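You operate a simulated robot arm through the tools that you are given. There is no shell and no other tool. Be economical: measure what you need, move in short steps, check, and stop when the job is done.

You run a simulated robot arm. Do the job below in one go: nothing can be reset, and whatever is moved stays where it is left.

Task
Fill the laundry jug to its band and pour it into the soaking basin.
Fine: sink tap, shut after; pour it all, jug back, then drop the dye-absorbing sheet in the basin. Set down upright: laundry jug.

It is judged by the outcome, as a careful person would: the job done as asked, and still so three seconds after it is handed in. It fails if anything else is knocked over, pushed out of place, dropped, spilled or broken. Flat cloth is picked up by pressing the open fingertips on it (5 to 10 N) and closing them slowly along it; thin cloth reads only 2 to 8 mm in the jaws.

Robot
A 7-joint arm with a two-finger parallel gripper on a trunk, on a base that drives. Base frame: it is fixed to the floor where the robot stands at the start and does not move with it; the origin is under the middle of the robot, x ahead of it, y to its left, z up; the surface under the hand at the start is at about z = 0.86. Readings come in m, rad, newtons and seconds.
With the tool pointing down near the work surface it reaches from about 0.28 to 0.72 m from the robot's upright axis, wherever it stands. Its first joint turns from -2.897 to 2.897 rad. Places, roughly: dye-absorbing sheet [0.75, 1.5, 0.75]; sink floor under the spout [0.7, 0.7, 0.8]; sink tap [0.5, 1, 0.9]; soaking basin [0.5, 1.5, 1]. Payload 1.57 kg.
Tool frame: the origin (TCP) lies between the finger pads and is the grasp point; the fingertips stand 0.03 m ahead of it; z points along the fingers, y is the line along which they close. Largest opening 0.08 m; finger width 0.017, thickness 0.012; the body of the gripper, 0.04 by 0.082 m, starts 0.08 m behind the TCP.
Orientation is that of the tool frame in the base frame, as [roll, pitch, yaw] about the fixed x, y, z axes, in that order (R = Rz(yaw) Ry(pitch) Rx(roll)). With the fingers straight down and closing along the base's y, the tool's x points along the base's -x, its y along +y and its z along -z.

Tools
- The arm moves only by the tool apply_moves. Its argument "targets" is a list of rows, each an object (a shift or turn left out is 0, a gripper value left out holds the last) with "rot": the turn, a rotation vector about the base's x, y, z in rad, a list of three; "dp": the shift along the base's x, y, z in m, a list of three; "fingers": the gripper command, from -1 (shut) to 1 (fully open), values between in proportion. In form: [{"rot": [wx, wy, wz], "dp": [dx, dy, dz], "fingers": fingers}, ...]. A call has 1 to 12 rows; each row shifts and turns the commanded pose from where the row before left it. Rows are played at 5 a second. More than 0.05 m and 0.15 rad between two rows, or a gripper value outside its range, and nothing of the call is played. Where a pose cannot be reached the arm comes as near as it can. A force on the tool above 40 N (or 10 N above the force at the start of the call, whichever is more), or a blocked arm, ends the call early, and 0.2 s more pass. Each finger travels about 0.072 m/s and halts on what it meets, pressing with about 43 N; the grip force reading is that of the motor and also rises with nothing between the fingers. The clock runs only during rows and for 0.2 s after the last one: add rows that do not move to give the fingers time. The reply holds the time, the measured pose of the TCP, the force on the tool along the base axes, the opening and the grip force, in the units named above and with some noise, with the torque about the TCP (base axes, N m) and any sound that the robot's microphone picked up.
- Cameras (640 x 400 px; columns grow to the right, rows downward): "scene" is now at [-0.0016, 0.1717, 1.4395]; the picture's right is [0.37, -0.93, 0.00], its down [-0.61, -0.25, -0.75] and it looks along [0.70, 0.28, -0.66] (base axes); focal length 252 px, centre (320, 200). "wrist" rides on the gripper at [0.072, -0.007, -0.122] in the tool frame; the picture's right is [0.09, 1.00, 0.00], its down [-0.84, 0.08, -0.54] and it looks along [-0.54, 0.05, 0.84] (tool axes); focal length 238 px, centre (320, 200). There is no depth. A picture from a camera that has moved, and an enlarged one, comes with that camera's place and axes in the base frame and with its lens.
- snapshot(camera): a new picture of that camera. The clock stands still meanwhile.
- slide_trunk(by): slides the trunk up (or, below 0, down) by that many m; the arm and the scene camera ride with it, the base frame stays. It gives what a move gives, with no picture.
- roll_base(legs): drives the robot by 1 to 6 legs, each [ahead, left, turn to the left] in m, m and rad, along the robot's own axes; the way and the turn of a leg run together, so that a leg with both is an arc; at most 1.5 m and 3.142 rad a leg. The arm and the cameras ride along, it lands a little off, and it stops where it bumps. It gives what a move gives.
- aim_head(pan, tilt): turns the head with the scene camera to pan (to the left, within 1.501 rad either way) and tilt (down, from -0.506 to 1.204), counted from straight ahead of the robot. It gives what a move gives.
- inspect(camera, box): a new picture of the part [left, top, right, bottom] of that camera's present view, enlarged. The clock stands still meanwhile.
- close_job(): hands the job in; it is judged then, once.

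Work in short steps. Places have to be worked out from the pictures, the camera data and where the tool is seen: move nearer, look again, correct. Check each grasp and each placing, and mend what went wrong. You have 120 turns and 98 pictures in all, those below and enlarged ones among them. Open the gripper and draw the arm clear of the work before you hand the job in, unless the task says otherwise; then end with one line.

The tools are called after ">>>" as a command line: name --argument value ..., lists and objects as JSON in quotes. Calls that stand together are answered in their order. apply_moves: Moves the arm, as the interface text tells. Its arguments: {"type":"object","properties":{"targets":{"type":"array","items":{"type":"object","properties":{"rot":{"type":"array","items":{"type":"number"}},"dp":{"type":"array","items":{"type":"number"}},"fingers":{"type":"number"}}}}},"required":["targets"]} The other tools are called the same way: slide_trunk (by) slides the trunk up or down; roll_base (legs) drives the base; aim_head (pan, tilt) turns the head that bears the scene camera; snapshot (camera) takes a picture; inspect (camera, box) takes an enlarged picture of a part of a camera's view; close_job () hands the job in.

At the start:

```text
time: 0.0
tool_pos: [0.3655, 0.1814, 1.1787]
ee_rot: [-3.141, 0.0, 3.139]
wrist_force: [0.5, -0.5, 0.2]
torque: [0.01, 0.0, -0.04]
opening: 0.0799
grip_force: 0.1
trunk travel left (down, up): [-0.25, 0.23]
robot x, y, heading: [0.0017, 0.0001, 0.001]
head pan, tilt: [0.382, 0.721]
```

scene: 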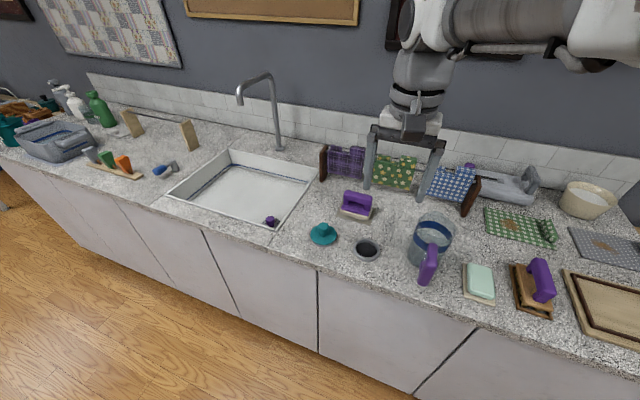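
wrist: 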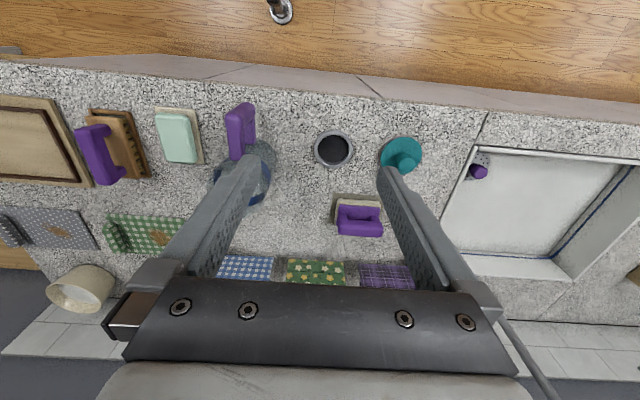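

The jug is near (0.48, 0.05) with its handle toward me, and the blue lever near (0.51, 1.0) is probably the tap. I'll look closer at the jug, the tap and the left end.

>>> inspect --camera "scene" --box '[360, 180, 520, 300]'

>>> inspect --camera "scene" --box '[0, 60, 220, 200]'

>>> inspect --camera "scene" --box '[150, 60, 330, 240]'

```text
3.33 times, centred on (440, 240) of scene
camera zoom: at [-0.0016, 0.1717, 1.4395], right [0.37, -0.93, 0.0], down [-0.61, -0.25, -0.75], along [0.7, 0.28, -0.66], focal length 841 px, centre (-80, 67)
```

zoom: 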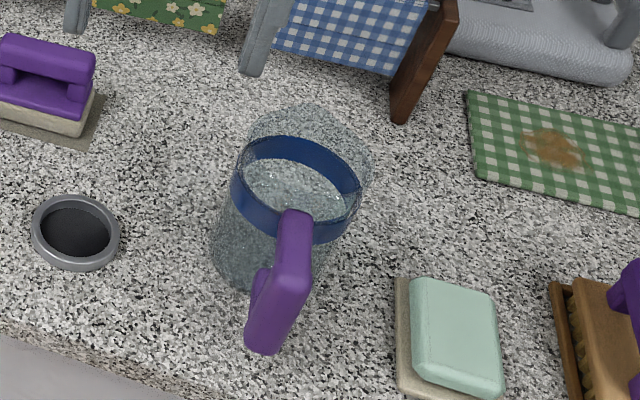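

```text
2.86 times, centred on (110, 130) of scene
camera zoom: at [-0.0016, 0.1717, 1.4395], right [0.37, -0.93, 0.0], down [-0.61, -0.25, -0.75], along [0.7, 0.28, -0.66], focal length 721 px, centre (920, 400)
```

zoom: 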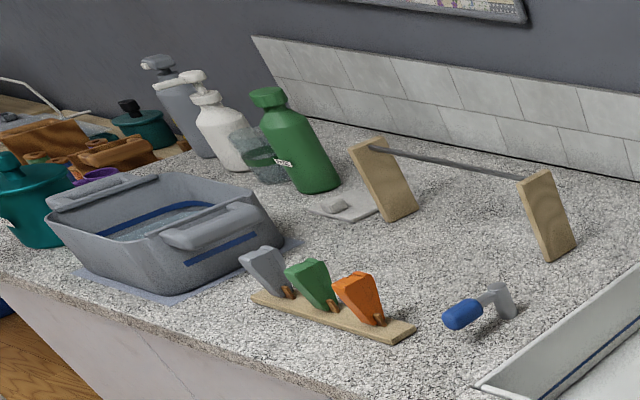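

```text
2.22 times, centred on (240, 150) of scene
camera zoom: at [-0.0016, 0.1717, 1.4395], right [0.37, -0.93, 0.0], down [-0.61, -0.25, -0.75], along [0.7, 0.28, -0.66], focal length 560 px, centre (498, 311)
```

zoom: 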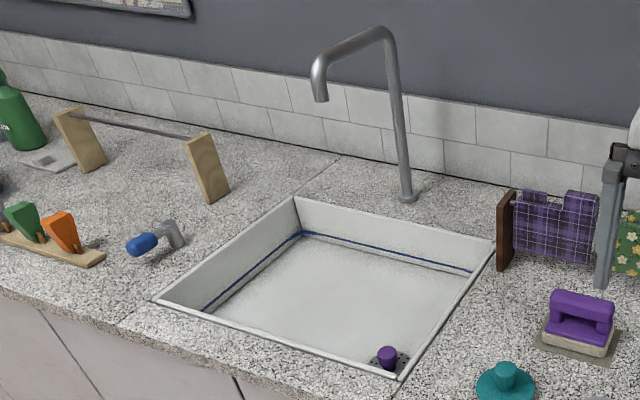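

The grey-white square near (0.72, 1.55) with the tuft is the sheet, the basin is near (0.45, 1.48), and the blue lever is the tap. I'll tilt the gripper about 45° and back off to view the jug from the side.

>>> apply_moves --targets '[{"rot": [0, -0.15, 0], "dp": [-0.03, -0.03, -0.02]}, {"rot": [0, -0.15, 0], "dp": [-0.03, -0.03, -0.02]}, {"rot": [0, -0.15, 0], "dp": [-0.02, -0.03, -0.02]}, {"rot": [0, -0.15, 0], "dp": [-0.01, -0.03, -0.02]}, {"rot": [0, -0.15, 0], "dp": [0, 0, -0.02]}, {}]'

>>> snapshot --camera "wrist"

>>> aim_head --pan 0.0 --tilt 0.9

>>> snapshot --camera "scene"

```text
time: 1.4
tool_pos: [0.3044, 0.077, 1.1246]
ee_rot: [-3.141, 0.75, 3.141]
wrist_force: [-0.6, -0.4, -0.8]
torque: [0.01, 0.0, 0.05]
opening: 0.08
grip_force: 0.1
out of reach, approached as far as the arm can: row 4, 5
trunk travel left (down, up): [-0.25, 0.23]
robot x, y, heading: [-0.0002, 0.0032, 0.003]
head pan, tilt: [0.382, 0.721]
```

```text
92 pictures are left
camera wrist: at [0.1679, 0.0702, 1.1643], right [-0.07, 1.0, -0.06], down [0.24, 0.08, 0.97], along [0.97, 0.05, -0.25], focal length 238 px, centre (320, 200)
```

wrist: 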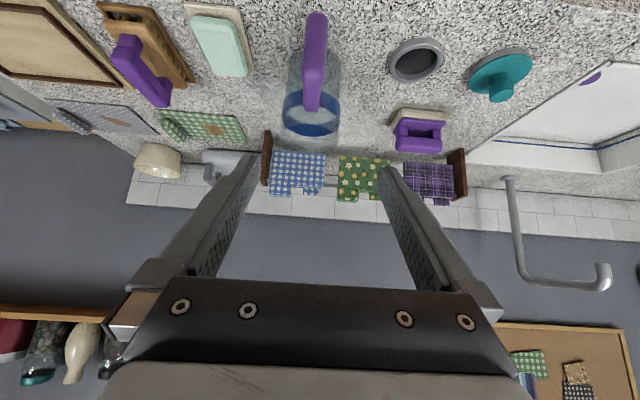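

```text
time: 2.3
tool_pos: [0.3052, 0.0778, 1.1245]
ee_rot: [3.141, 0.745, 3.14]
wrist_force: [0.2, 0.0, -0.5]
torque: [-0.01, 0.0, -0.01]
opening: 0.08
grip_force: 0.0
trunk travel left (down, up): [-0.25, 0.23]
robot x, y, heading: [-0.0009, -0.0008, -0.003]
head pan, tilt: [0.0, 0.901]
```

```text
91 pictures are left
camera scene: at [-0.0041, 0.1404, 1.4252], right [0.0, -1.0, 0.0], down [-0.78, 0.0, -0.62], along [0.62, 0.0, -0.78], focal length 252 px, centre (320, 200)
```

scene: 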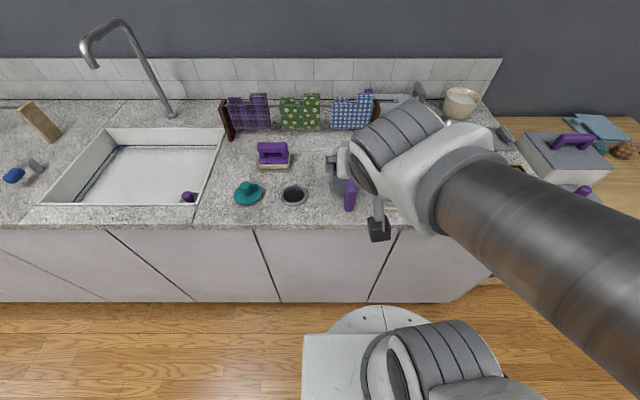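

The jug centre is about (0.505, 0.063) with its rim near z = 0.98. The handle bar is near x = 0.40–0.43, y = 0.063, z = 0.87–0.96. I'll move to a pre-grasp along the 45° approach and look.

>>> apply_moves --targets '[{"dp": [0.01, -0.005, -0.04]}, {"dp": [0.01, -0.005, -0.04]}, {"dp": [0.01, -0.004, -0.04]}, {"dp": [0.005, 0, -0.01]}, {}]'

>>> snapshot --camera "wrist"

>>> snapshot --camera "scene"

```text
time: 3.5
tool_pos: [0.3847, 0.09, 1.0456]
ee_rot: [-3.127, 0.763, -3.123]
wrist_force: [0.1, -0.2, 0.9]
torque: [0.03, 0.03, 0.02]
opening: 0.08
grip_force: 0.0
out of reach, approached as far as the arm can: row 1, 2, 3
trunk travel left (down, up): [-0.25, 0.23]
robot x, y, heading: [-0.0008, -0.0021, -0.002]
head pan, tilt: [0.0, 0.901]
```

```text
90 pictures are left
camera wrist: at [0.2478, 0.0826, 1.0846], right [-0.08, 0.99, -0.07], down [0.23, 0.09, 0.97], along [0.97, 0.06, -0.24], focal length 238 px, centre (320, 200)
```

wrist: 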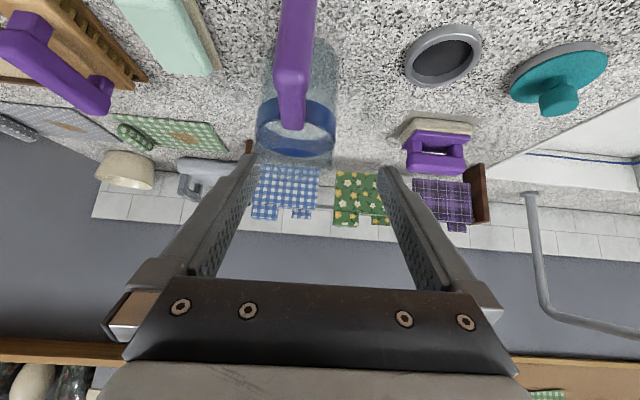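

```text
89 pictures are left
camera scene: at [-0.0352, 0.2082, 1.4339], right [0.84, -0.55, 0.0], down [-0.39, -0.59, -0.7], along [0.39, 0.59, -0.71], focal length 252 px, centre (320, 200)
```

scene: 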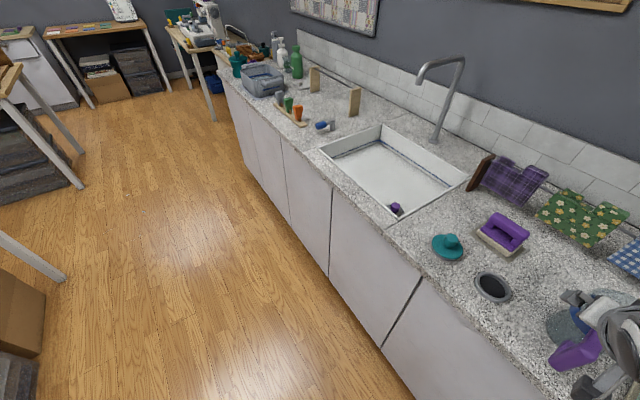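

The arm is cramped this close and its first joint has twisted. I'll back the base away by 0.22 m to give it room.

>>> roll_base --legs '[[-0.22, 0, 0]]'

>>> apply_moves --targets '[{"dp": [0.05, -0.01, 0]}, {"dp": [0.05, -0.01, 0]}, {"dp": [0.05, -0.01, -0.03]}, {}]'

>>> snapshot --camera "scene"

>>> snapshot --camera "wrist"

```text
time: 5.5
tool_pos: [0.1681, 0.088, 1.0457]
ee_rot: [-3.129, 0.761, -3.13]
wrist_force: [0.2, 0.1, -0.7]
torque: [0.01, -0.01, -0.05]
opening: 0.0799
grip_force: 0.1
trunk travel left (down, up): [-0.25, 0.23]
robot x, y, heading: [-0.2148, 0.0009, -0.004]
head pan, tilt: [0.0, 0.901]
```

```text
refused: row 1 steps farther than a row can; nothing moved
```

```text
88 pictures are left
camera scene: at [-0.2523, 0.2085, 1.4345], right [0.84, -0.54, 0.0], down [-0.38, -0.59, -0.71], along [0.39, 0.59, -0.71], focal length 252 px, centre (320, 200)
```

scene: 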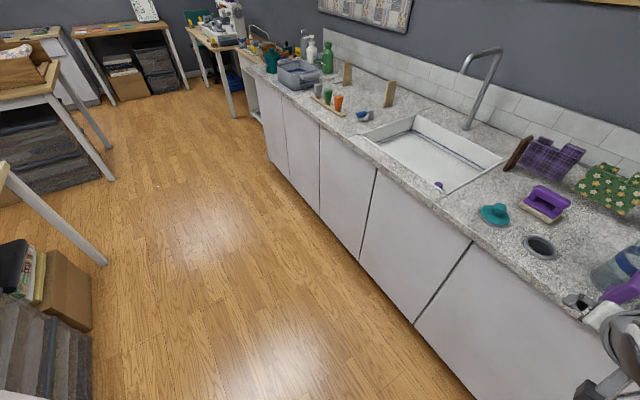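

```text
87 pictures are left
camera wrist: at [0.031, 0.0814, 1.0841], right [-0.07, 0.99, -0.07], down [0.23, 0.09, 0.97], along [0.97, 0.05, -0.24], focal length 238 px, centre (320, 200)
```

wrist: 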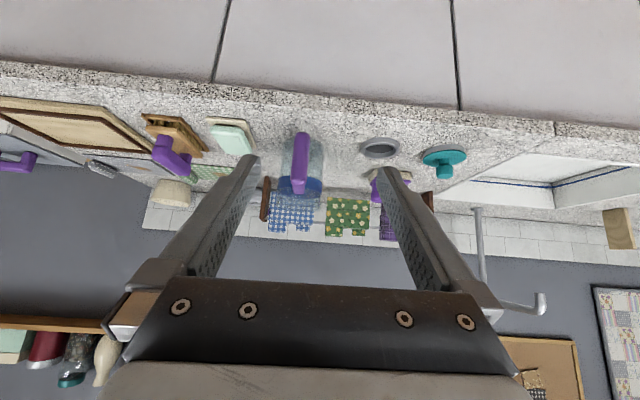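

The handle's top attachment comes out at about (0.448, 0.063, 0.969) and its bottom outer end at about (0.39, 0.06, 0.885). I'll zoom in on its shape before reaching forward.

>>> inspect --camera "wrist" --box '[250, 110, 350, 210]'

>>> inspect --camera "scene" --box '[540, 220, 640, 320]'

```text
4.00 times, centred on (300, 160) of wrist
camera zoom: at [0.031, 0.0814, 1.0841], right [-0.07, 0.99, -0.07], down [0.23, 0.09, 0.97], along [0.97, 0.05, -0.24], focal length 953 px, centre (400, 360)
```

zoom: 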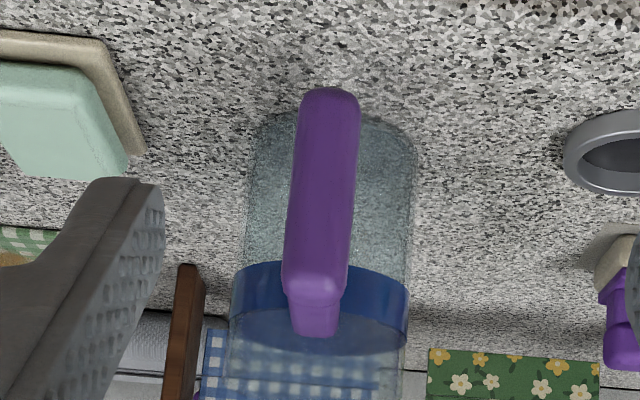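

```text
4.00 times, centred on (590, 270) of scene
camera zoom: at [-0.2523, 0.2085, 1.4345], right [0.84, -0.54, 0.0], down [-0.38, -0.59, -0.71], along [0.39, 0.59, -0.71], focal length 1009 px, centre (-760, -80)
```

zoom: 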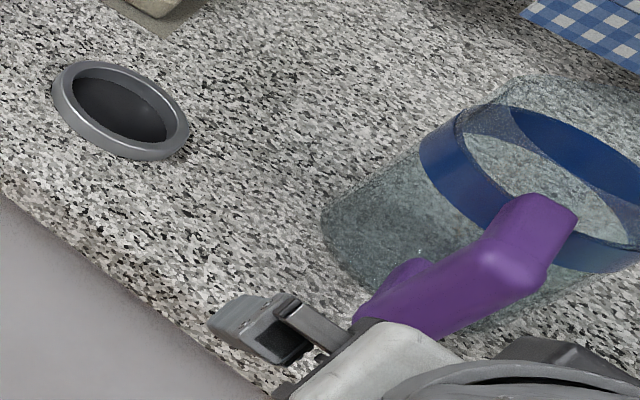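

The bar's outer face is at x≈0.40, y≈0.063, z 0.88–0.967, and it's about 27 mm wide. I'll advance to the pre-grasp on the 45° line.

>>> apply_moves --targets '[{"dp": [0.04, -0.006, 0]}, {"dp": [0.04, -0.006, 0]}, {"dp": [0.04, -0.006, -0.02]}, {"dp": [0.04, -0.005, -0.02]}, {}]'

>>> snapshot --camera "wrist"

>>> snapshot --camera "scene"

```text
time: 6.7
tool_pos: [0.3285, 0.0699, 1.0041]
ee_rot: [-3.132, 0.758, -3.126]
wrist_force: [0.3, 0.2, 0.2]
torque: [-0.01, -0.02, 0.0]
opening: 0.0799
grip_force: 0.0
trunk travel left (down, up): [-0.25, 0.23]
robot x, y, heading: [-0.2146, 0.0004, -0.0]
head pan, tilt: [0.0, 0.901]
```

```text
84 pictures are left
camera wrist: at [0.192, 0.0622, 1.0426], right [-0.07, 0.99, -0.07], down [0.24, 0.09, 0.97], along [0.97, 0.06, -0.24], focal length 238 px, centre (320, 200)
```

wrist: 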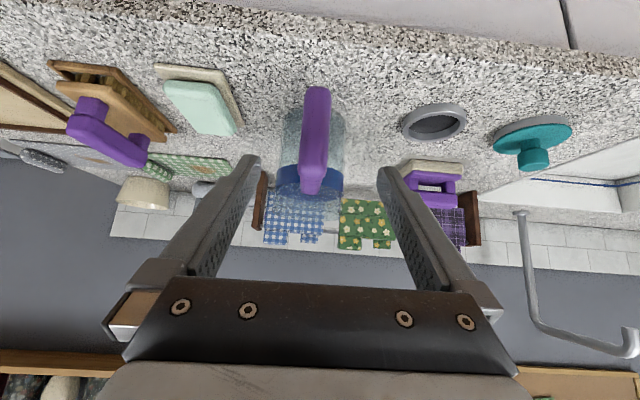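

```text
83 pictures are left
camera scene: at [-0.2206, 0.1388, 1.4254], right [0.01, -1.0, 0.0], down [-0.78, 0.0, -0.62], along [0.62, 0.0, -0.78], focal length 252 px, centre (320, 200)
```

scene: 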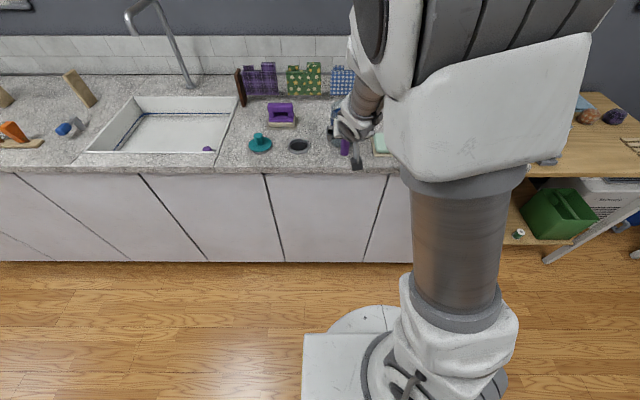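

The fingers line up with the handle. I'll advance along the 45° line to put the bar between the pads.

>>> apply_moves --targets '[{"dp": [0.03, -0.001, -0.029]}, {"dp": [0.03, -0.001, -0.029]}, {"dp": [0.016, -0.001, -0.015]}, {"dp": [0.015, 0, -0.014]}, {}]'

>>> snapshot --camera "wrist"

```text
time: 7.9
tool_pos: [0.4184, 0.0638, 0.9176]
ee_rot: [-3.132, 0.761, -3.13]
wrist_force: [-0.8, -0.6, 0.3]
torque: [0.0, -0.01, 0.0]
opening: 0.0803
grip_force: 0.0
trunk travel left (down, up): [-0.25, 0.23]
robot x, y, heading: [-0.2189, 0.0018, 0.002]
head pan, tilt: [0.0, 0.901]
```

```text
82 pictures are left
camera wrist: at [0.2798, 0.0572, 0.9562], right [-0.07, 0.99, -0.07], down [0.23, 0.09, 0.97], along [0.97, 0.05, -0.24], focal length 238 px, centre (320, 200)
```

wrist: 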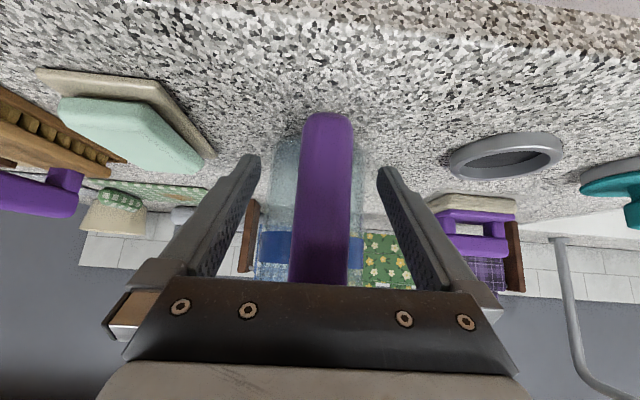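

The handle is centred between the fingers, so I'll close the gripper.

>>> apply_moves --targets '[{"fingers": 0.3}, {"fingers": -0.2}, {"fingers": -0.6}, {"fingers": -1}, {}, {}]'

>>> snapshot --camera "wrist"

```text
time: 9.3
tool_pos: [0.4165, 0.0653, 0.9185]
ee_rot: [-3.131, 0.758, -3.13]
wrist_force: [0.4, 1.1, 0.9]
torque: [0.11, -0.06, 0.04]
opening: 0.0259
grip_force: 36.1
trunk travel left (down, up): [-0.25, 0.23]
robot x, y, heading: [-0.2143, -0.0022, 0.0]
head pan, tilt: [0.0, 0.901]
```

```text
81 pictures are left
camera wrist: at [0.2795, 0.0575, 0.9564], right [-0.07, 0.99, -0.07], down [0.23, 0.09, 0.97], along [0.97, 0.05, -0.24], focal length 238 px, centre (320, 200)
```

wrist: 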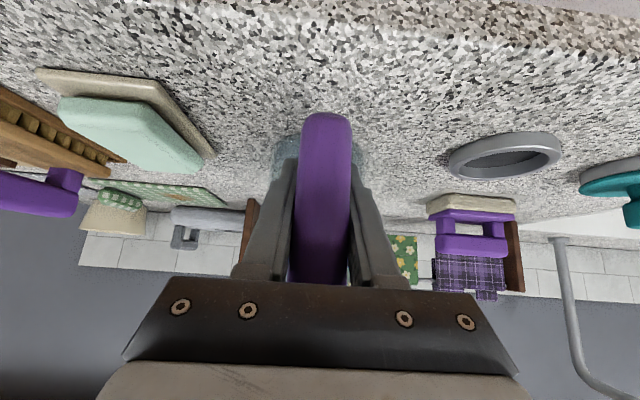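

The handle is held at 26 mm opening. I'll lift straight up 0.16 m and check the jug comes up level.

>>> apply_moves --targets '[{"dp": [0, 0, 0.02]}, {"dp": [0, 0, 0.035]}, {"dp": [0, 0, 0.035]}, {"dp": [0, 0, 0.035]}, {"dp": [0, 0, 0.035]}, {}]'

>>> snapshot --camera "scene"

>>> snapshot --camera "wrist"

```text
time: 10.7
tool_pos: [0.4157, 0.0658, 1.0782]
ee_rot: [-3.13, 0.756, -3.129]
wrist_force: [-1.4, 0.2, -1.4]
torque: [0.0, 0.05, -0.01]
opening: 0.0256
grip_force: 37.1
trunk travel left (down, up): [-0.25, 0.23]
robot x, y, heading: [-0.2134, 0.0038, 0.003]
head pan, tilt: [0.0, 0.901]
```

```text
80 pictures are left
camera scene: at [-0.2211, 0.1403, 1.4252], right [0.0, -1.0, 0.0], down [-0.78, 0.0, -0.62], along [0.62, 0.0, -0.78], focal length 252 px, centre (320, 200)
```

scene: 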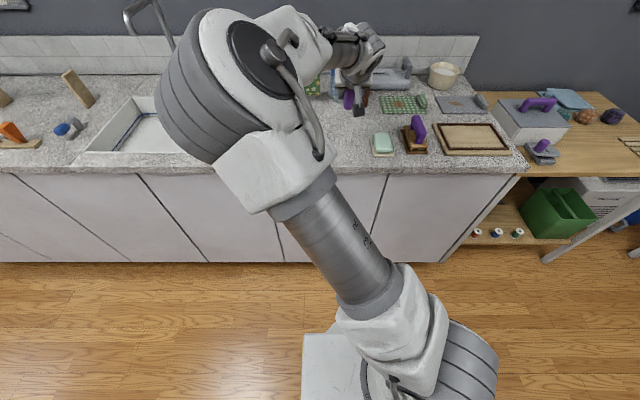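

```text
79 pictures are left
camera wrist: at [0.2792, 0.0585, 1.1169], right [-0.07, 0.99, -0.07], down [0.23, 0.09, 0.97], along [0.97, 0.05, -0.24], focal length 238 px, centre (320, 200)
```

wrist: 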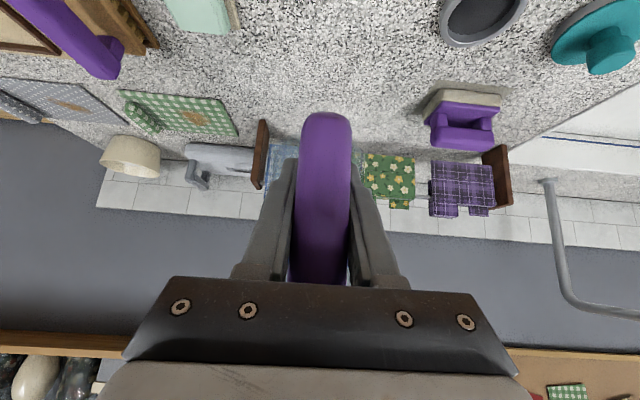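

The jug is held upright. I'll drive left 0.69 m along the counter; it clears everything at this height.

>>> roll_base --legs '[[0, 0.69, 0]]'

>>> aim_head --pan 0.0 --tilt 0.65

>>> snapshot --camera "scene"

>>> snapshot --camera "wrist"

```text
time: 16.3
tool_pos: [0.4073, 0.7662, 1.0774]
ee_rot: [-3.129, 0.759, -3.111]
wrist_force: [-1.3, 0.7, -1.3]
torque: [-0.01, 0.12, -0.03]
opening: 0.0254
grip_force: 36.7
trunk travel left (down, up): [-0.25, 0.23]
robot x, y, heading: [-0.2249, 0.6908, 0.017]
head pan, tilt: [0.0, 0.901]
```

```text
time: 17.1
tool_pos: [0.4075, 0.7649, 1.0778]
ee_rot: [-3.13, 0.757, -3.111]
wrist_force: [0.9, 0.4, -1.2]
torque: [0.03, 0.1, 0.0]
opening: 0.0254
grip_force: 36.8
trunk travel left (down, up): [-0.25, 0.23]
robot x, y, heading: [-0.2254, 0.6886, 0.018]
head pan, tilt: [0.0, 0.649]
```

```text
78 pictures are left
camera scene: at [-0.2195, 0.8289, 1.4456], right [0.02, -1.0, 0.0], down [-0.61, -0.01, -0.8], along [0.8, 0.02, -0.61], focal length 252 px, centre (320, 200)
```

scene: 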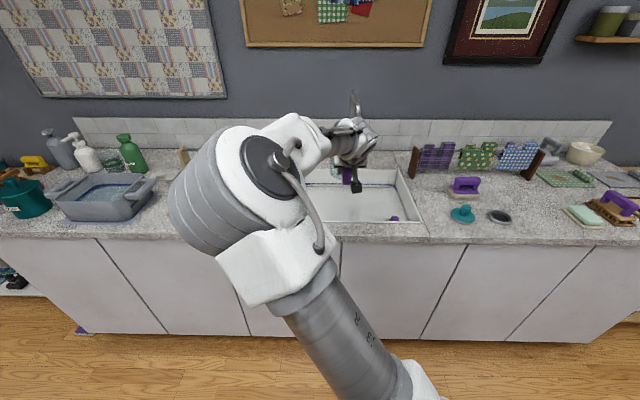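

```text
77 pictures are left
camera wrist: at [0.2711, 0.756, 1.1165], right [-0.09, 0.99, -0.07], down [0.23, 0.09, 0.97], along [0.97, 0.07, -0.24], focal length 238 px, centre (320, 200)
```

wrist: 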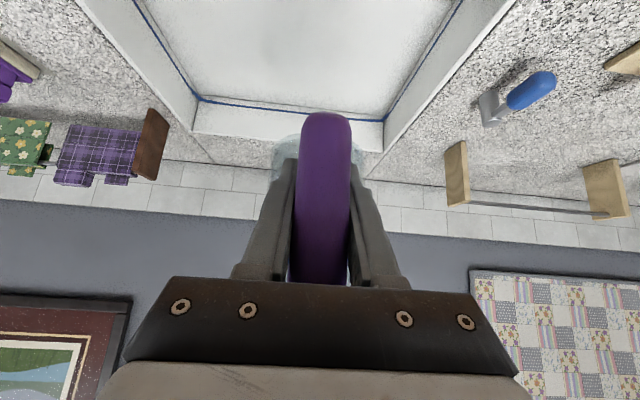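

I'll zoom in on the spout to pin down its position.

>>> inspect --camera "scene" --box '[310, 70, 410, 170]'

```text
4.00 times, centred on (360, 120) of scene
camera zoom: at [-0.2195, 0.8289, 1.4456], right [0.02, -1.0, 0.0], down [-0.61, -0.01, -0.8], along [0.8, 0.02, -0.61], focal length 1009 px, centre (160, 520)
```

zoom: 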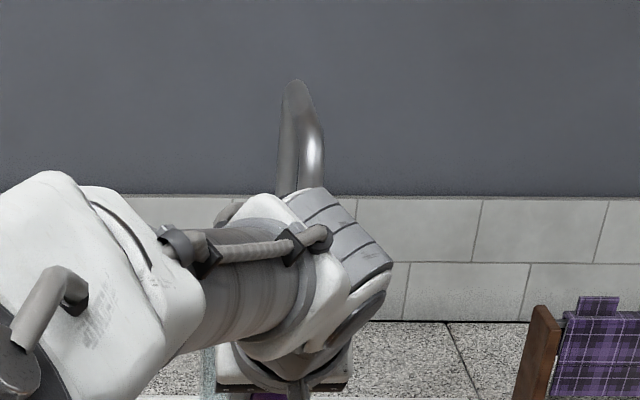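

The estimates of the spout tip disagree: x 0.63–0.70, y 0.69–0.75, z about 1.15. I'll lower the arm so the scene camera sees the tip clearly.

>>> apply_moves --targets '[{"dp": [0, -0.03, -0.03]}, {"dp": [0, -0.03, -0.03]}, {"dp": [0, -0.03, -0.03]}, {"dp": [0, -0.03, 0]}, {"dp": [0, -0.03, 0]}, {}]'

>>> snapshot --camera "scene"

>>> snapshot --camera "wrist"

```text
time: 18.5
tool_pos: [0.4053, 0.6163, 0.9896]
ee_rot: [-3.13, 0.76, -3.111]
wrist_force: [1.1, 0.5, -1.6]
torque: [0.01, 0.01, -0.02]
opening: 0.0257
grip_force: 37.1
trunk travel left (down, up): [-0.25, 0.23]
robot x, y, heading: [-0.2239, 0.69, 0.023]
head pan, tilt: [0.0, 0.649]
```

```text
75 pictures are left
camera scene: at [-0.2195, 0.8288, 1.4457], right [0.02, -1.0, 0.0], down [-0.6, -0.01, -0.8], along [0.8, 0.02, -0.6], focal length 252 px, centre (320, 200)
```

scene: 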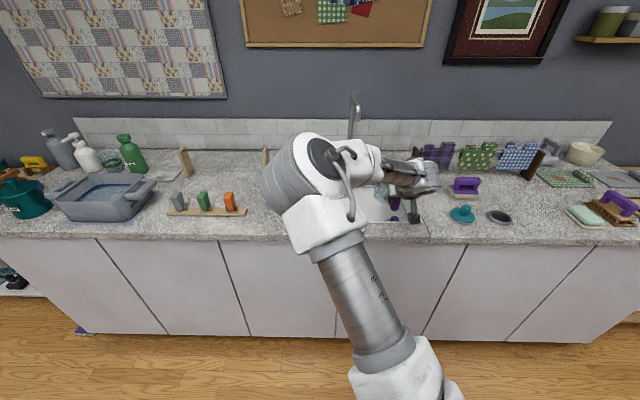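

```text
74 pictures are left
camera wrist: at [0.268, 0.6057, 1.0279], right [-0.09, 0.99, -0.07], down [0.23, 0.09, 0.97], along [0.97, 0.07, -0.24], focal length 238 px, centre (320, 200)
```

wrist: 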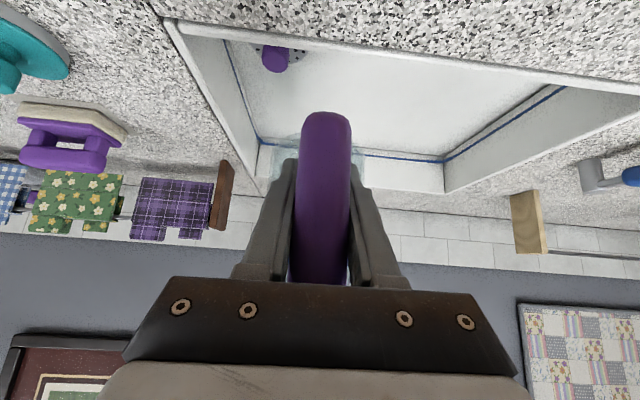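

>>> inspect --camera "scene" --box '[310, 80, 410, 160]'

```text
5.00 times, centred on (360, 120) of scene
camera zoom: at [-0.2195, 0.8288, 1.4457], right [0.02, -1.0, 0.0], down [-0.6, -0.01, -0.8], along [0.8, 0.02, -0.6], focal length 1261 px, centre (120, 600)
```

zoom: 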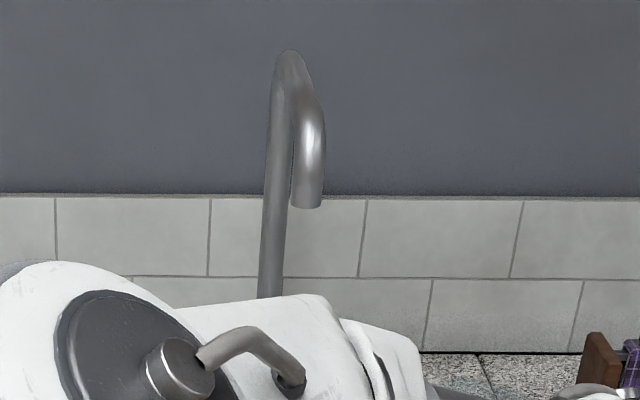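

The spout tip triangulates to (0.662, 0.716, 1.137). I'll drive ahead 0.17 m, then shift the arm left so the jug is under the spout.

>>> roll_base --legs '[[0.17, 0, 0]]'

```text
time: 20.2
tool_pos: [0.5731, 0.6175, 0.9894]
ee_rot: [-3.129, 0.759, -3.114]
wrist_force: [-0.7, -0.2, -1.7]
torque: [0.0, 0.12, 0.01]
opening: 0.0256
grip_force: 36.9
trunk travel left (down, up): [-0.25, 0.23]
robot x, y, heading: [-0.055, 0.6907, 0.017]
head pan, tilt: [0.0, 0.649]
```

>>> apply_moves --targets '[{"dp": [0, 0.033, 0]}, {"dp": [0, 0.033, 0]}, {"dp": [0, 0.033, 0]}, {"dp": [0, 0, -0.03]}, {"dp": [0, 0, -0.03]}, {}]'

>>> snapshot --camera "scene"

>>> snapshot --camera "wrist"

```text
time: 21.6
tool_pos: [0.5698, 0.7144, 0.9288]
ee_rot: [-3.13, 0.758, -3.115]
wrist_force: [0.0, 1.2, -2.3]
torque: [0.01, 0.08, 0.0]
opening: 0.0255
grip_force: 37.0
trunk travel left (down, up): [-0.25, 0.23]
robot x, y, heading: [-0.0555, 0.6888, 0.017]
head pan, tilt: [0.0, 0.649]
```

```text
72 pictures are left
camera scene: at [-0.051, 0.832, 1.4457], right [0.02, -1.0, 0.0], down [-0.6, -0.01, -0.8], along [0.8, 0.01, -0.6], focal length 252 px, centre (320, 200)
```

scene: 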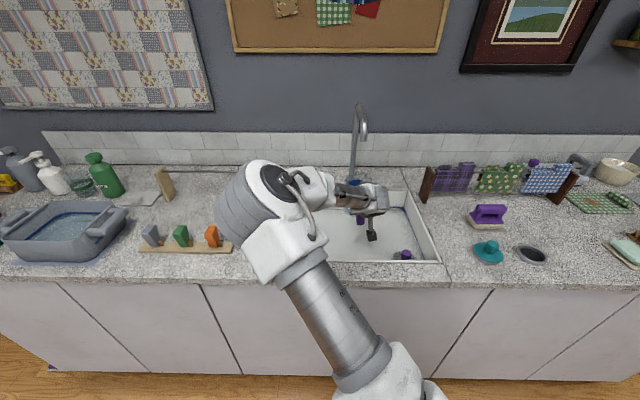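

```text
71 pictures are left
camera wrist: at [0.4348, 0.705, 0.9673], right [-0.09, 0.99, -0.07], down [0.23, 0.09, 0.97], along [0.97, 0.07, -0.24], focal length 238 px, centre (320, 200)
```

wrist: 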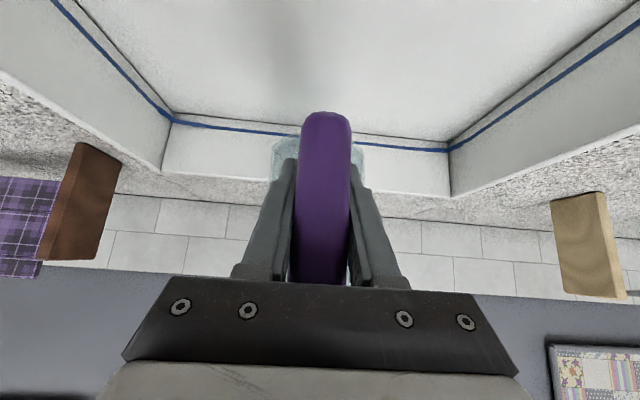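

The jug is over the sink near the spout axis. I'll lower it in small steps, watching for contact.

>>> apply_moves --targets '[{"dp": [0.003, 0, -0.02]}, {"dp": [0, 0, -0.015]}, {"dp": [0, 0, -0.01]}, {}]'

>>> inspect --camera "scene" --box '[310, 90, 450, 280]'

```text
time: 22.6
tool_pos: [0.5763, 0.7163, 0.8829]
ee_rot: [-3.131, 0.757, -3.112]
wrist_force: [-0.6, -0.7, -1.0]
torque: [-0.01, 0.09, -0.02]
opening: 0.0255
grip_force: 37.1
trunk travel left (down, up): [-0.25, 0.23]
robot x, y, heading: [-0.0554, 0.6916, 0.016]
head pan, tilt: [0.0, 0.649]
```

```text
2.11 times, centred on (380, 185) of scene
camera zoom: at [-0.051, 0.832, 1.4457], right [0.02, -1.0, 0.0], down [-0.6, -0.01, -0.8], along [0.8, 0.01, -0.6], focal length 531 px, centre (194, 232)
```

zoom: 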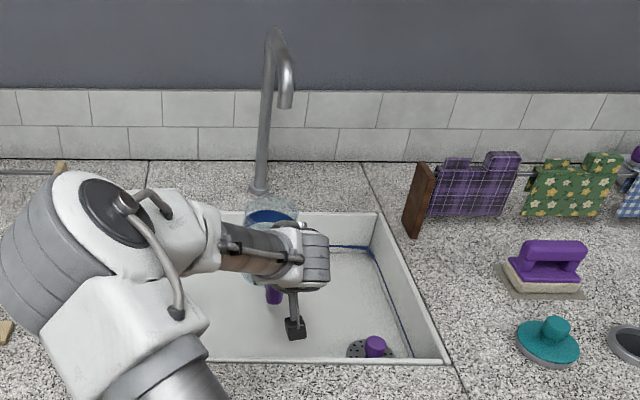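

The rim centre (0.674, 0.715) lines up with the spout tip (0.67, 0.71). I'll continue down until contact.

>>> apply_moves --targets '[{"dp": [0, 0, -0.008]}, {"dp": [0, 0, -0.007]}, {}]'

```text
time: 23.4
tool_pos: [0.576, 0.7164, 0.8688]
ee_rot: [-3.131, 0.759, -3.111]
wrist_force: [0.5, 0.7, -1.0]
torque: [0.01, 0.06, 0.04]
opening: 0.0255
grip_force: 37.1
trunk travel left (down, up): [-0.25, 0.23]
robot x, y, heading: [-0.0577, 0.6924, 0.022]
head pan, tilt: [0.0, 0.649]
```

>>> apply_moves --targets '[{"dp": [0, 0, -0.005]}, {"dp": [0, 0, -0.005]}, {}]'

```text
time: 24.2
tool_pos: [0.5764, 0.7164, 0.8572]
ee_rot: [-3.129, 0.758, -3.112]
wrist_force: [-0.7, -0.3, -0.9]
torque: [0.02, 0.08, -0.03]
opening: 0.0256
grip_force: 36.6
trunk travel left (down, up): [-0.25, 0.23]
robot x, y, heading: [-0.0545, 0.6899, 0.015]
head pan, tilt: [0.0, 0.649]
```

No contact yet, so I'll keep going down in small steps.

>>> apply_moves --targets '[{"dp": [0, 0, -0.005]}, {"dp": [0, 0, -0.005]}, {}]'

>>> snapshot --camera "wrist"

```text
time: 25.0
tool_pos: [0.5756, 0.716, 0.8469]
ee_rot: [-3.129, 0.76, -3.113]
wrist_force: [0.1, -0.8, -1.2]
torque: [-0.01, 0.05, 0.01]
opening: 0.0255
grip_force: 36.8
trunk travel left (down, up): [-0.25, 0.23]
robot x, y, heading: [-0.0567, 0.6892, 0.016]
head pan, tilt: [0.0, 0.649]
```

```text
69 pictures are left
camera wrist: at [0.4387, 0.7067, 0.8878], right [-0.09, 0.99, -0.07], down [0.23, 0.09, 0.97], along [0.97, 0.07, -0.24], focal length 238 px, centre (320, 200)
```

wrist: 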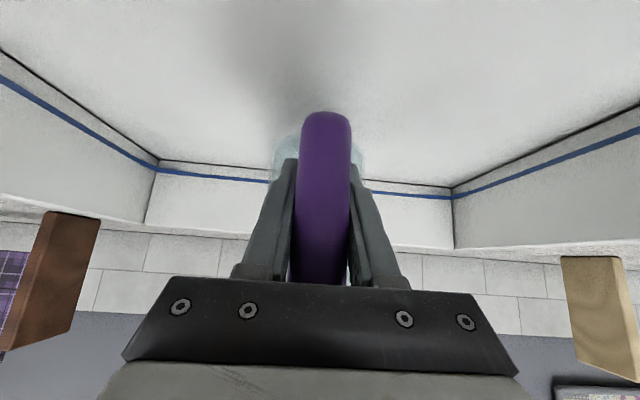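

The sink floor is at about z = 0.765, so at set-down the camera box would catch the front rim. I'll raise slightly and yaw 0.5 rad about the jug axis to bring the camera inside the sink.

>>> apply_moves --targets '[{"dp": [0, 0, 0.025]}, {"rot": [0, 0, 0.125], "dp": [0.007, -0.0112, 0]}, {"rot": [0, 0, 0.125], "dp": [0.0021, -0.0111, 0]}, {"rot": [0, 0, 0.125], "dp": [0.0035, -0.0107, 0]}, {"rot": [0, 0, 0.125], "dp": [0.0047, -0.0101, 0]}, {}]'

>>> snapshot --camera "scene"

>>> snapshot --camera "wrist"

```text
time: 26.4
tool_pos: [0.5955, 0.6732, 0.873]
ee_rot: [-3.129, 0.759, -2.611]
wrist_force: [0.2, 0.3, -0.4]
torque: [-0.07, 0.08, -0.02]
opening: 0.0254
grip_force: 36.9
trunk travel left (down, up): [-0.25, 0.23]
robot x, y, heading: [-0.0548, 0.6896, 0.017]
head pan, tilt: [0.0, 0.649]
```

```text
68 pictures are left
camera scene: at [-0.051, 0.8319, 1.4457], right [0.02, -1.0, 0.0], down [-0.6, -0.01, -0.8], along [0.8, 0.01, -0.6], focal length 252 px, centre (320, 200)
```

scene: 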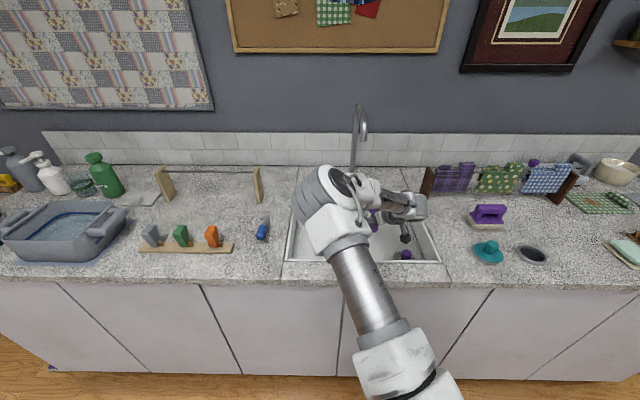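

```text
67 pictures are left
camera wrist: at [0.4781, 0.5994, 0.912], right [-0.55, 0.83, -0.07], down [0.16, 0.19, 0.97], along [0.82, 0.53, -0.24], focal length 238 px, centre (320, 200)
```

wrist: 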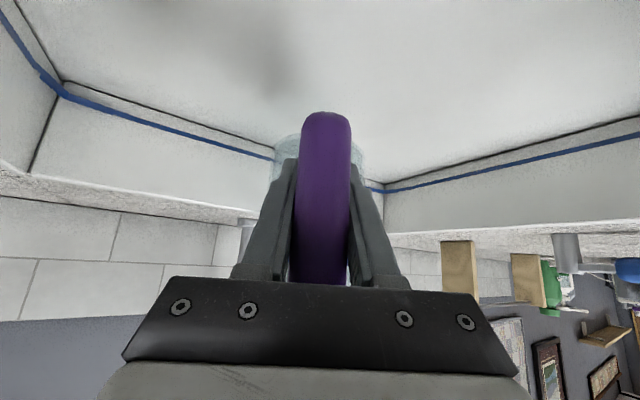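

The camera is now at (0.478, 0.60), inside the sink outline. I'll lower toward the floor, expecting contact with the TCP near 0.823.

>>> apply_moves --targets '[{"dp": [0, 0, -0.02]}, {"dp": [0, 0, -0.015]}, {"dp": [0, 0, -0.007]}, {}]'

>>> apply_moves --targets '[{"dp": [0, 0, -0.004]}, {}]'

>>> apply_moves --targets '[{"dp": [0, 0, -0.004]}, {}]'

```text
time: 27.4
tool_pos: [0.5931, 0.6743, 0.8307]
ee_rot: [-3.129, 0.759, -2.612]
wrist_force: [-0.7, 0.5, -1.3]
torque: [-0.05, 0.08, -0.02]
opening: 0.0257
grip_force: 36.7
trunk travel left (down, up): [-0.25, 0.23]
robot x, y, heading: [-0.0556, 0.6956, 0.012]
head pan, tilt: [0.0, 0.649]
```

```text
time: 28.0
tool_pos: [0.5924, 0.6741, 0.8279]
ee_rot: [-3.128, 0.759, -2.612]
wrist_force: [-0.4, 0.3, -1.6]
torque: [-0.03, 0.09, -0.01]
opening: 0.0254
grip_force: 37.3
trunk travel left (down, up): [-0.25, 0.23]
robot x, y, heading: [-0.0541, 0.6903, 0.018]
head pan, tilt: [0.0, 0.649]
```

```text
time: 28.6
tool_pos: [0.5923, 0.6746, 0.8246]
ee_rot: [-3.13, 0.758, -2.613]
wrist_force: [-0.4, -0.6, 0.2]
torque: [0.06, -0.02, -0.03]
opening: 0.0254
grip_force: 36.9
trunk travel left (down, up): [-0.25, 0.23]
robot x, y, heading: [-0.0551, 0.6891, 0.015]
head pan, tilt: [0.0, 0.649]
```

The force has lost the jug's weight, so contact is starting. I'll press 2 mm more to confirm.

>>> apply_moves --targets '[{"dp": [0, 0, -0.002]}, {}]'

```text
time: 29.2
tool_pos: [0.5937, 0.6727, 0.823]
ee_rot: [-3.13, 0.762, -2.613]
wrist_force: [-1.8, 0.8, 10.8]
torque: [0.74, -0.2, 0.15]
opening: 0.0257
grip_force: 37.2
trunk travel left (down, up): [-0.25, 0.23]
robot x, y, heading: [-0.0575, 0.6907, 0.017]
head pan, tilt: [0.0, 0.649]
```

The jug stands firmly on the floor. I'll ease off 1.5 mm, open the fingers, and back out along the tool axis.

>>> apply_moves --targets '[{"dp": [0, 0, 0.0015]}, {"fingers": -0.3}, {"fingers": 0}, {"fingers": 0.5}, {"fingers": 1}, {}, {"dp": [-0.018, -0.0102, 0.022]}, {"dp": [-0.018, -0.0102, 0.022]}, {"dp": [-0.024, -0.0136, 0.029]}, {"dp": [-0.024, -0.0136, 0.029]}, {"dp": [0, 0, 0.03]}, {}]'

>>> snapshot --camera "scene"

>>> snapshot --camera "wrist"

```text
time: 31.8
tool_pos: [0.5092, 0.6259, 0.9544]
ee_rot: [-3.132, 0.759, -2.614]
wrist_force: [0.2, 0.2, 0.2]
torque: [-0.01, 0.04, 0.01]
opening: 0.0798
grip_force: 0.1
trunk travel left (down, up): [-0.25, 0.23]
robot x, y, heading: [-0.0539, 0.6891, 0.018]
head pan, tilt: [0.0, 0.649]
```

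```text
66 pictures are left
camera scene: at [-0.0512, 0.832, 1.4457], right [0.02, -1.0, 0.0], down [-0.6, -0.01, -0.8], along [0.8, 0.01, -0.6], focal length 252 px, centre (320, 200)
```

scene: 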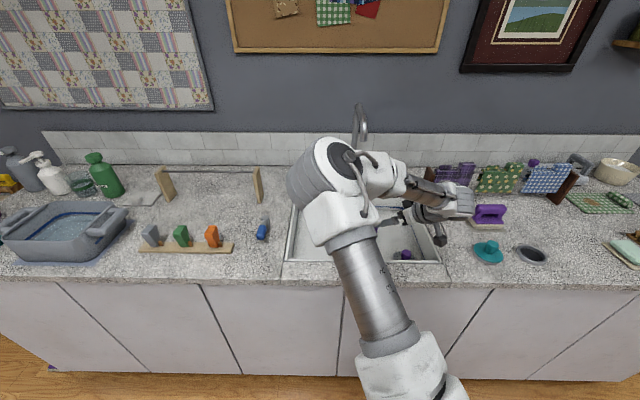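

```text
65 pictures are left
camera wrist: at [0.393, 0.5528, 0.9935], right [-0.55, 0.83, -0.07], down [0.16, 0.19, 0.97], along [0.82, 0.52, -0.24], focal length 238 px, centre (320, 200)
```

wrist: 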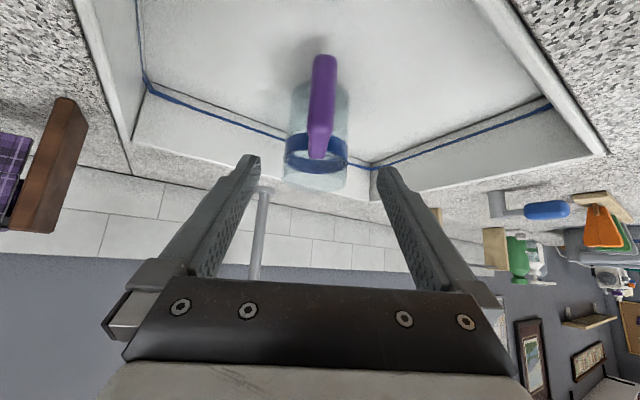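

The jug stands upright under the spout. I'll look closely at the tap.

>>> inspect --camera "scene" --box '[220, 190, 310, 260]'

>>> inspect --camera "wrist" --box '[460, 170, 600, 250]'

```text
5.71 times, centred on (265, 225) of scene
camera zoom: at [-0.0512, 0.832, 1.4457], right [0.02, -1.0, 0.0], down [-0.6, -0.01, -0.8], along [0.8, 0.01, -0.6], focal length 1441 px, centre (634, 57)
```

zoom: 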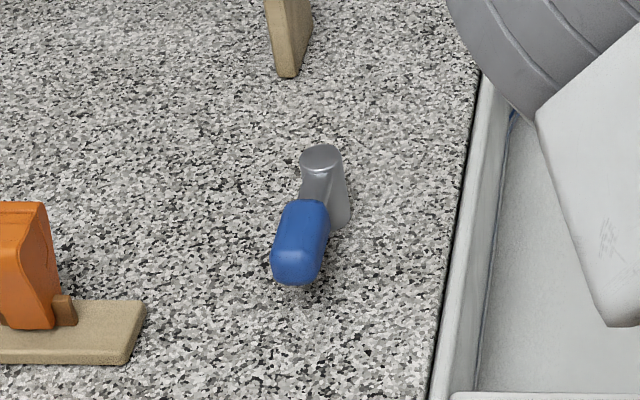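

```text
4.57 times, centred on (530, 210) of wrist
camera zoom: at [0.393, 0.5528, 0.9935], right [-0.55, 0.83, -0.07], down [0.16, 0.19, 0.97], along [0.82, 0.52, -0.24], focal length 1090 px, centre (-640, 154)
```

zoom: 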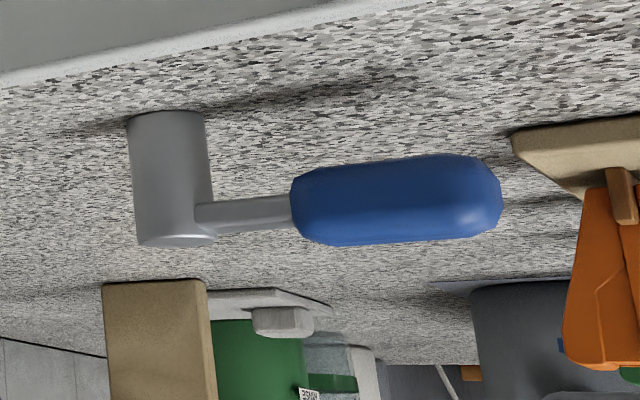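

The tap is a vertical post at (0.567, 1.017) with a horizontal blue lever pointing toward −x, centred near (0.50, 1.017, 0.90) and about 28 mm thick. I'll point the tool straight down above the lever, with the fingers along y to straddle it.

>>> apply_moves --targets '[{"dp": [-0.02, 0, 0.045]}, {"rot": [0, 0, -0.13], "dp": [-0.02, 0.02, 0.04]}, {"rot": [0, 0, -0.13], "dp": [0, 0.045, 0.01]}, {"rot": [0, 0, -0.13], "dp": [0, 0.045, 0]}, {"rot": [0, 0, -0.13], "dp": [0, 0.045, 0]}, {"rot": [0, 0.15, 0], "dp": [0, 0.045, 0]}, {"rot": [0, 0.15, 0], "dp": [0, 0.045, 0]}, {"rot": [0, 0.15, 0], "dp": [0, 0.045, 0]}, {"rot": [0, 0.15, 0], "dp": [0, 0.045, 0]}, {"rot": [0, 0.15, 0], "dp": [0, 0.045, 0]}, {"dp": [0.025, 0.012, 0]}, {}]'

>>> snapshot --camera "scene"

>>> snapshot --camera "wrist"

```text
time: 34.4
tool_pos: [0.4703, 0.9865, 1.0517]
ee_rot: [-3.136, 0.008, -3.133]
wrist_force: [0.3, 0.1, 1.0]
torque: [-0.02, 0.02, -0.01]
opening: 0.0803
grip_force: 0.0
out of reach, approached as far as the arm can: row 10, 11
trunk travel left (down, up): [-0.25, 0.23]
robot x, y, heading: [-0.0585, 0.6902, 0.015]
head pan, tilt: [0.0, 0.649]
```

```text
62 pictures are left
camera scene: at [-0.0513, 0.8319, 1.4457], right [0.02, -1.0, 0.0], down [-0.6, -0.01, -0.8], along [0.8, 0.01, -0.6], focal length 252 px, centre (320, 200)
```

scene: 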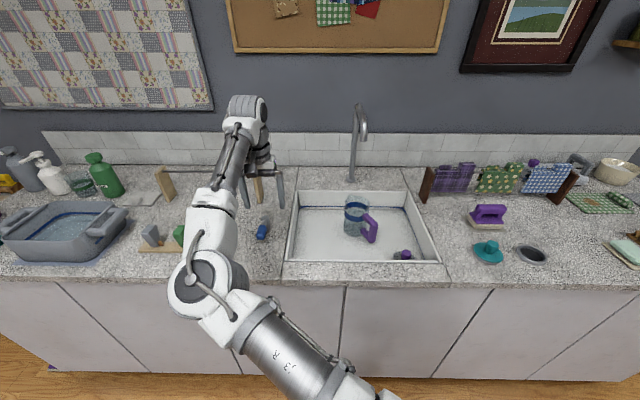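

```text
61 pictures are left
camera wrist: at [0.3958, 0.9796, 1.1722], right [-0.1, 0.99, -0.01], down [0.83, 0.09, 0.55], along [0.55, 0.05, -0.84], focal length 238 px, centre (320, 200)
```

wrist: 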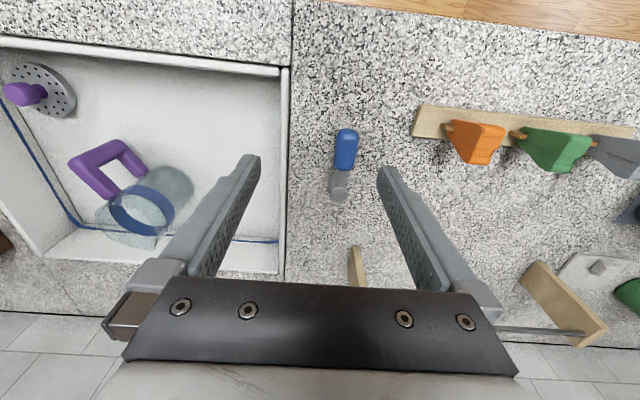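

The jug is well visible for monitoring, but the arm is near its reach limit. I'll shift the base left 0.12 m.

>>> roll_base --legs '[[0.0, 0.12, 0]]'

>>> apply_moves --targets '[{"dp": [0.0, -0.03, 0], "fingers": 0.1}, {"dp": [0.0, -0.03, 0]}, {}]'

```text
time: 36.0
tool_pos: [0.4664, 1.1127, 1.051]
ee_rot: [-3.136, 0.009, -3.128]
wrist_force: [0.2, 0.3, 0.7]
torque: [0.04, 0.01, -0.02]
opening: 0.0799
grip_force: 0.1
trunk travel left (down, up): [-0.25, 0.23]
robot x, y, heading: [-0.0608, 0.8176, 0.025]
head pan, tilt: [0.0, 0.649]
```

```text
time: 36.8
tool_pos: [0.4667, 1.0525, 1.0509]
ee_rot: [-3.137, 0.011, -3.13]
wrist_force: [0.7, -0.3, -0.2]
torque: [0.0, -0.02, 0.0]
opening: 0.044
grip_force: 0.0
trunk travel left (down, up): [-0.25, 0.23]
robot x, y, heading: [-0.0581, 0.8148, 0.023]
head pan, tilt: [0.0, 0.649]
```

I'll go over the lever at (0.49, 1.018) and descend partway, then check.

>>> apply_moves --targets '[{"dp": [0.024, -0.034, 0]}, {"dp": [0, 0, -0.04]}, {"dp": [0, 0, -0.04]}, {}]'

>>> snapshot --camera "wrist"

>>> snapshot --camera "scene"

```text
time: 37.8
tool_pos: [0.4903, 1.0174, 0.9682]
ee_rot: [-3.136, 0.009, -3.13]
wrist_force: [0.9, 0.5, -0.9]
torque: [-0.01, -0.03, 0.01]
opening: 0.0442
grip_force: 0.0
trunk travel left (down, up): [-0.25, 0.23]
robot x, y, heading: [-0.0584, 0.8145, 0.022]
head pan, tilt: [0.0, 0.649]
```

```text
60 pictures are left
camera wrist: at [0.4168, 1.0106, 1.0896], right [-0.1, 0.99, -0.01], down [0.83, 0.09, 0.55], along [0.55, 0.05, -0.83], focal length 238 px, centre (320, 200)
```

wrist: 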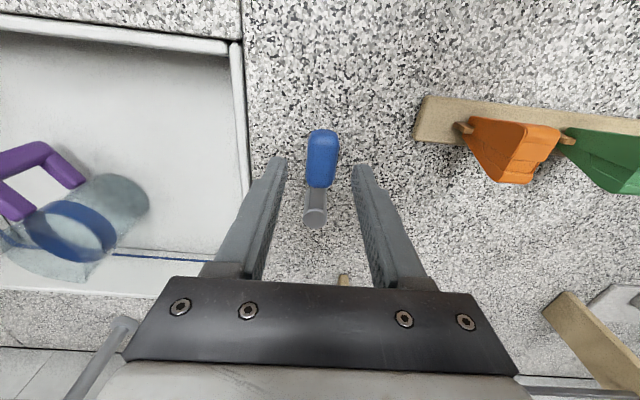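

```text
59 pictures are left
camera scene: at [-0.0539, 0.9564, 1.4457], right [0.02, -1.0, 0.0], down [-0.6, -0.01, -0.8], along [0.8, 0.02, -0.6], focal length 252 px, centre (320, 200)
```

scene: 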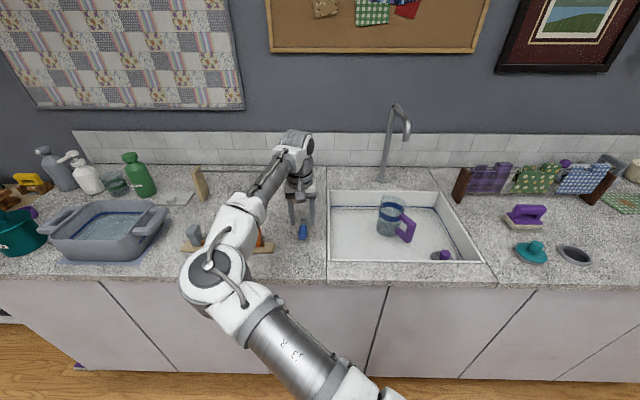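

The lever is centred between the fingers. I'll descend to straddle it.

>>> apply_moves --targets '[{"dp": [0, 0, -0.03]}, {"dp": [0, 0, -0.02]}, {"dp": [0, 0, -0.014]}, {}]'

>>> snapshot --camera "wrist"

```text
time: 38.8
tool_pos: [0.4911, 1.0192, 0.9067]
ee_rot: [-3.137, 0.01, -3.13]
wrist_force: [-0.3, -0.3, -0.6]
torque: [0.01, -0.02, -0.02]
opening: 0.044
grip_force: 0.1
trunk travel left (down, up): [-0.25, 0.23]
robot x, y, heading: [-0.0583, 0.8159, 0.022]
head pan, tilt: [0.0, 0.649]
```

```text
58 pictures are left
camera wrist: at [0.4173, 1.0113, 1.0277], right [-0.1, 0.99, -0.01], down [0.83, 0.09, 0.55], along [0.55, 0.05, -0.84], focal length 238 px, centre (320, 200)
```

wrist: 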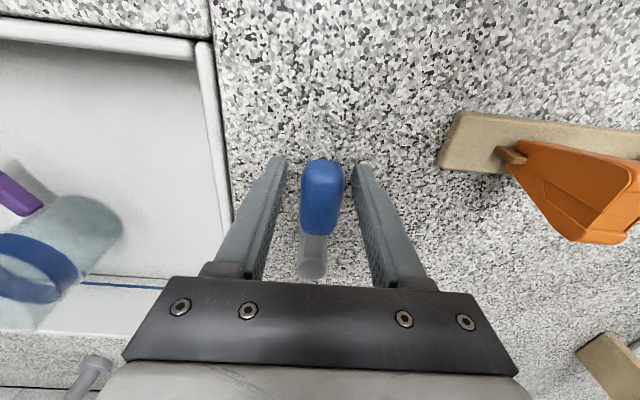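

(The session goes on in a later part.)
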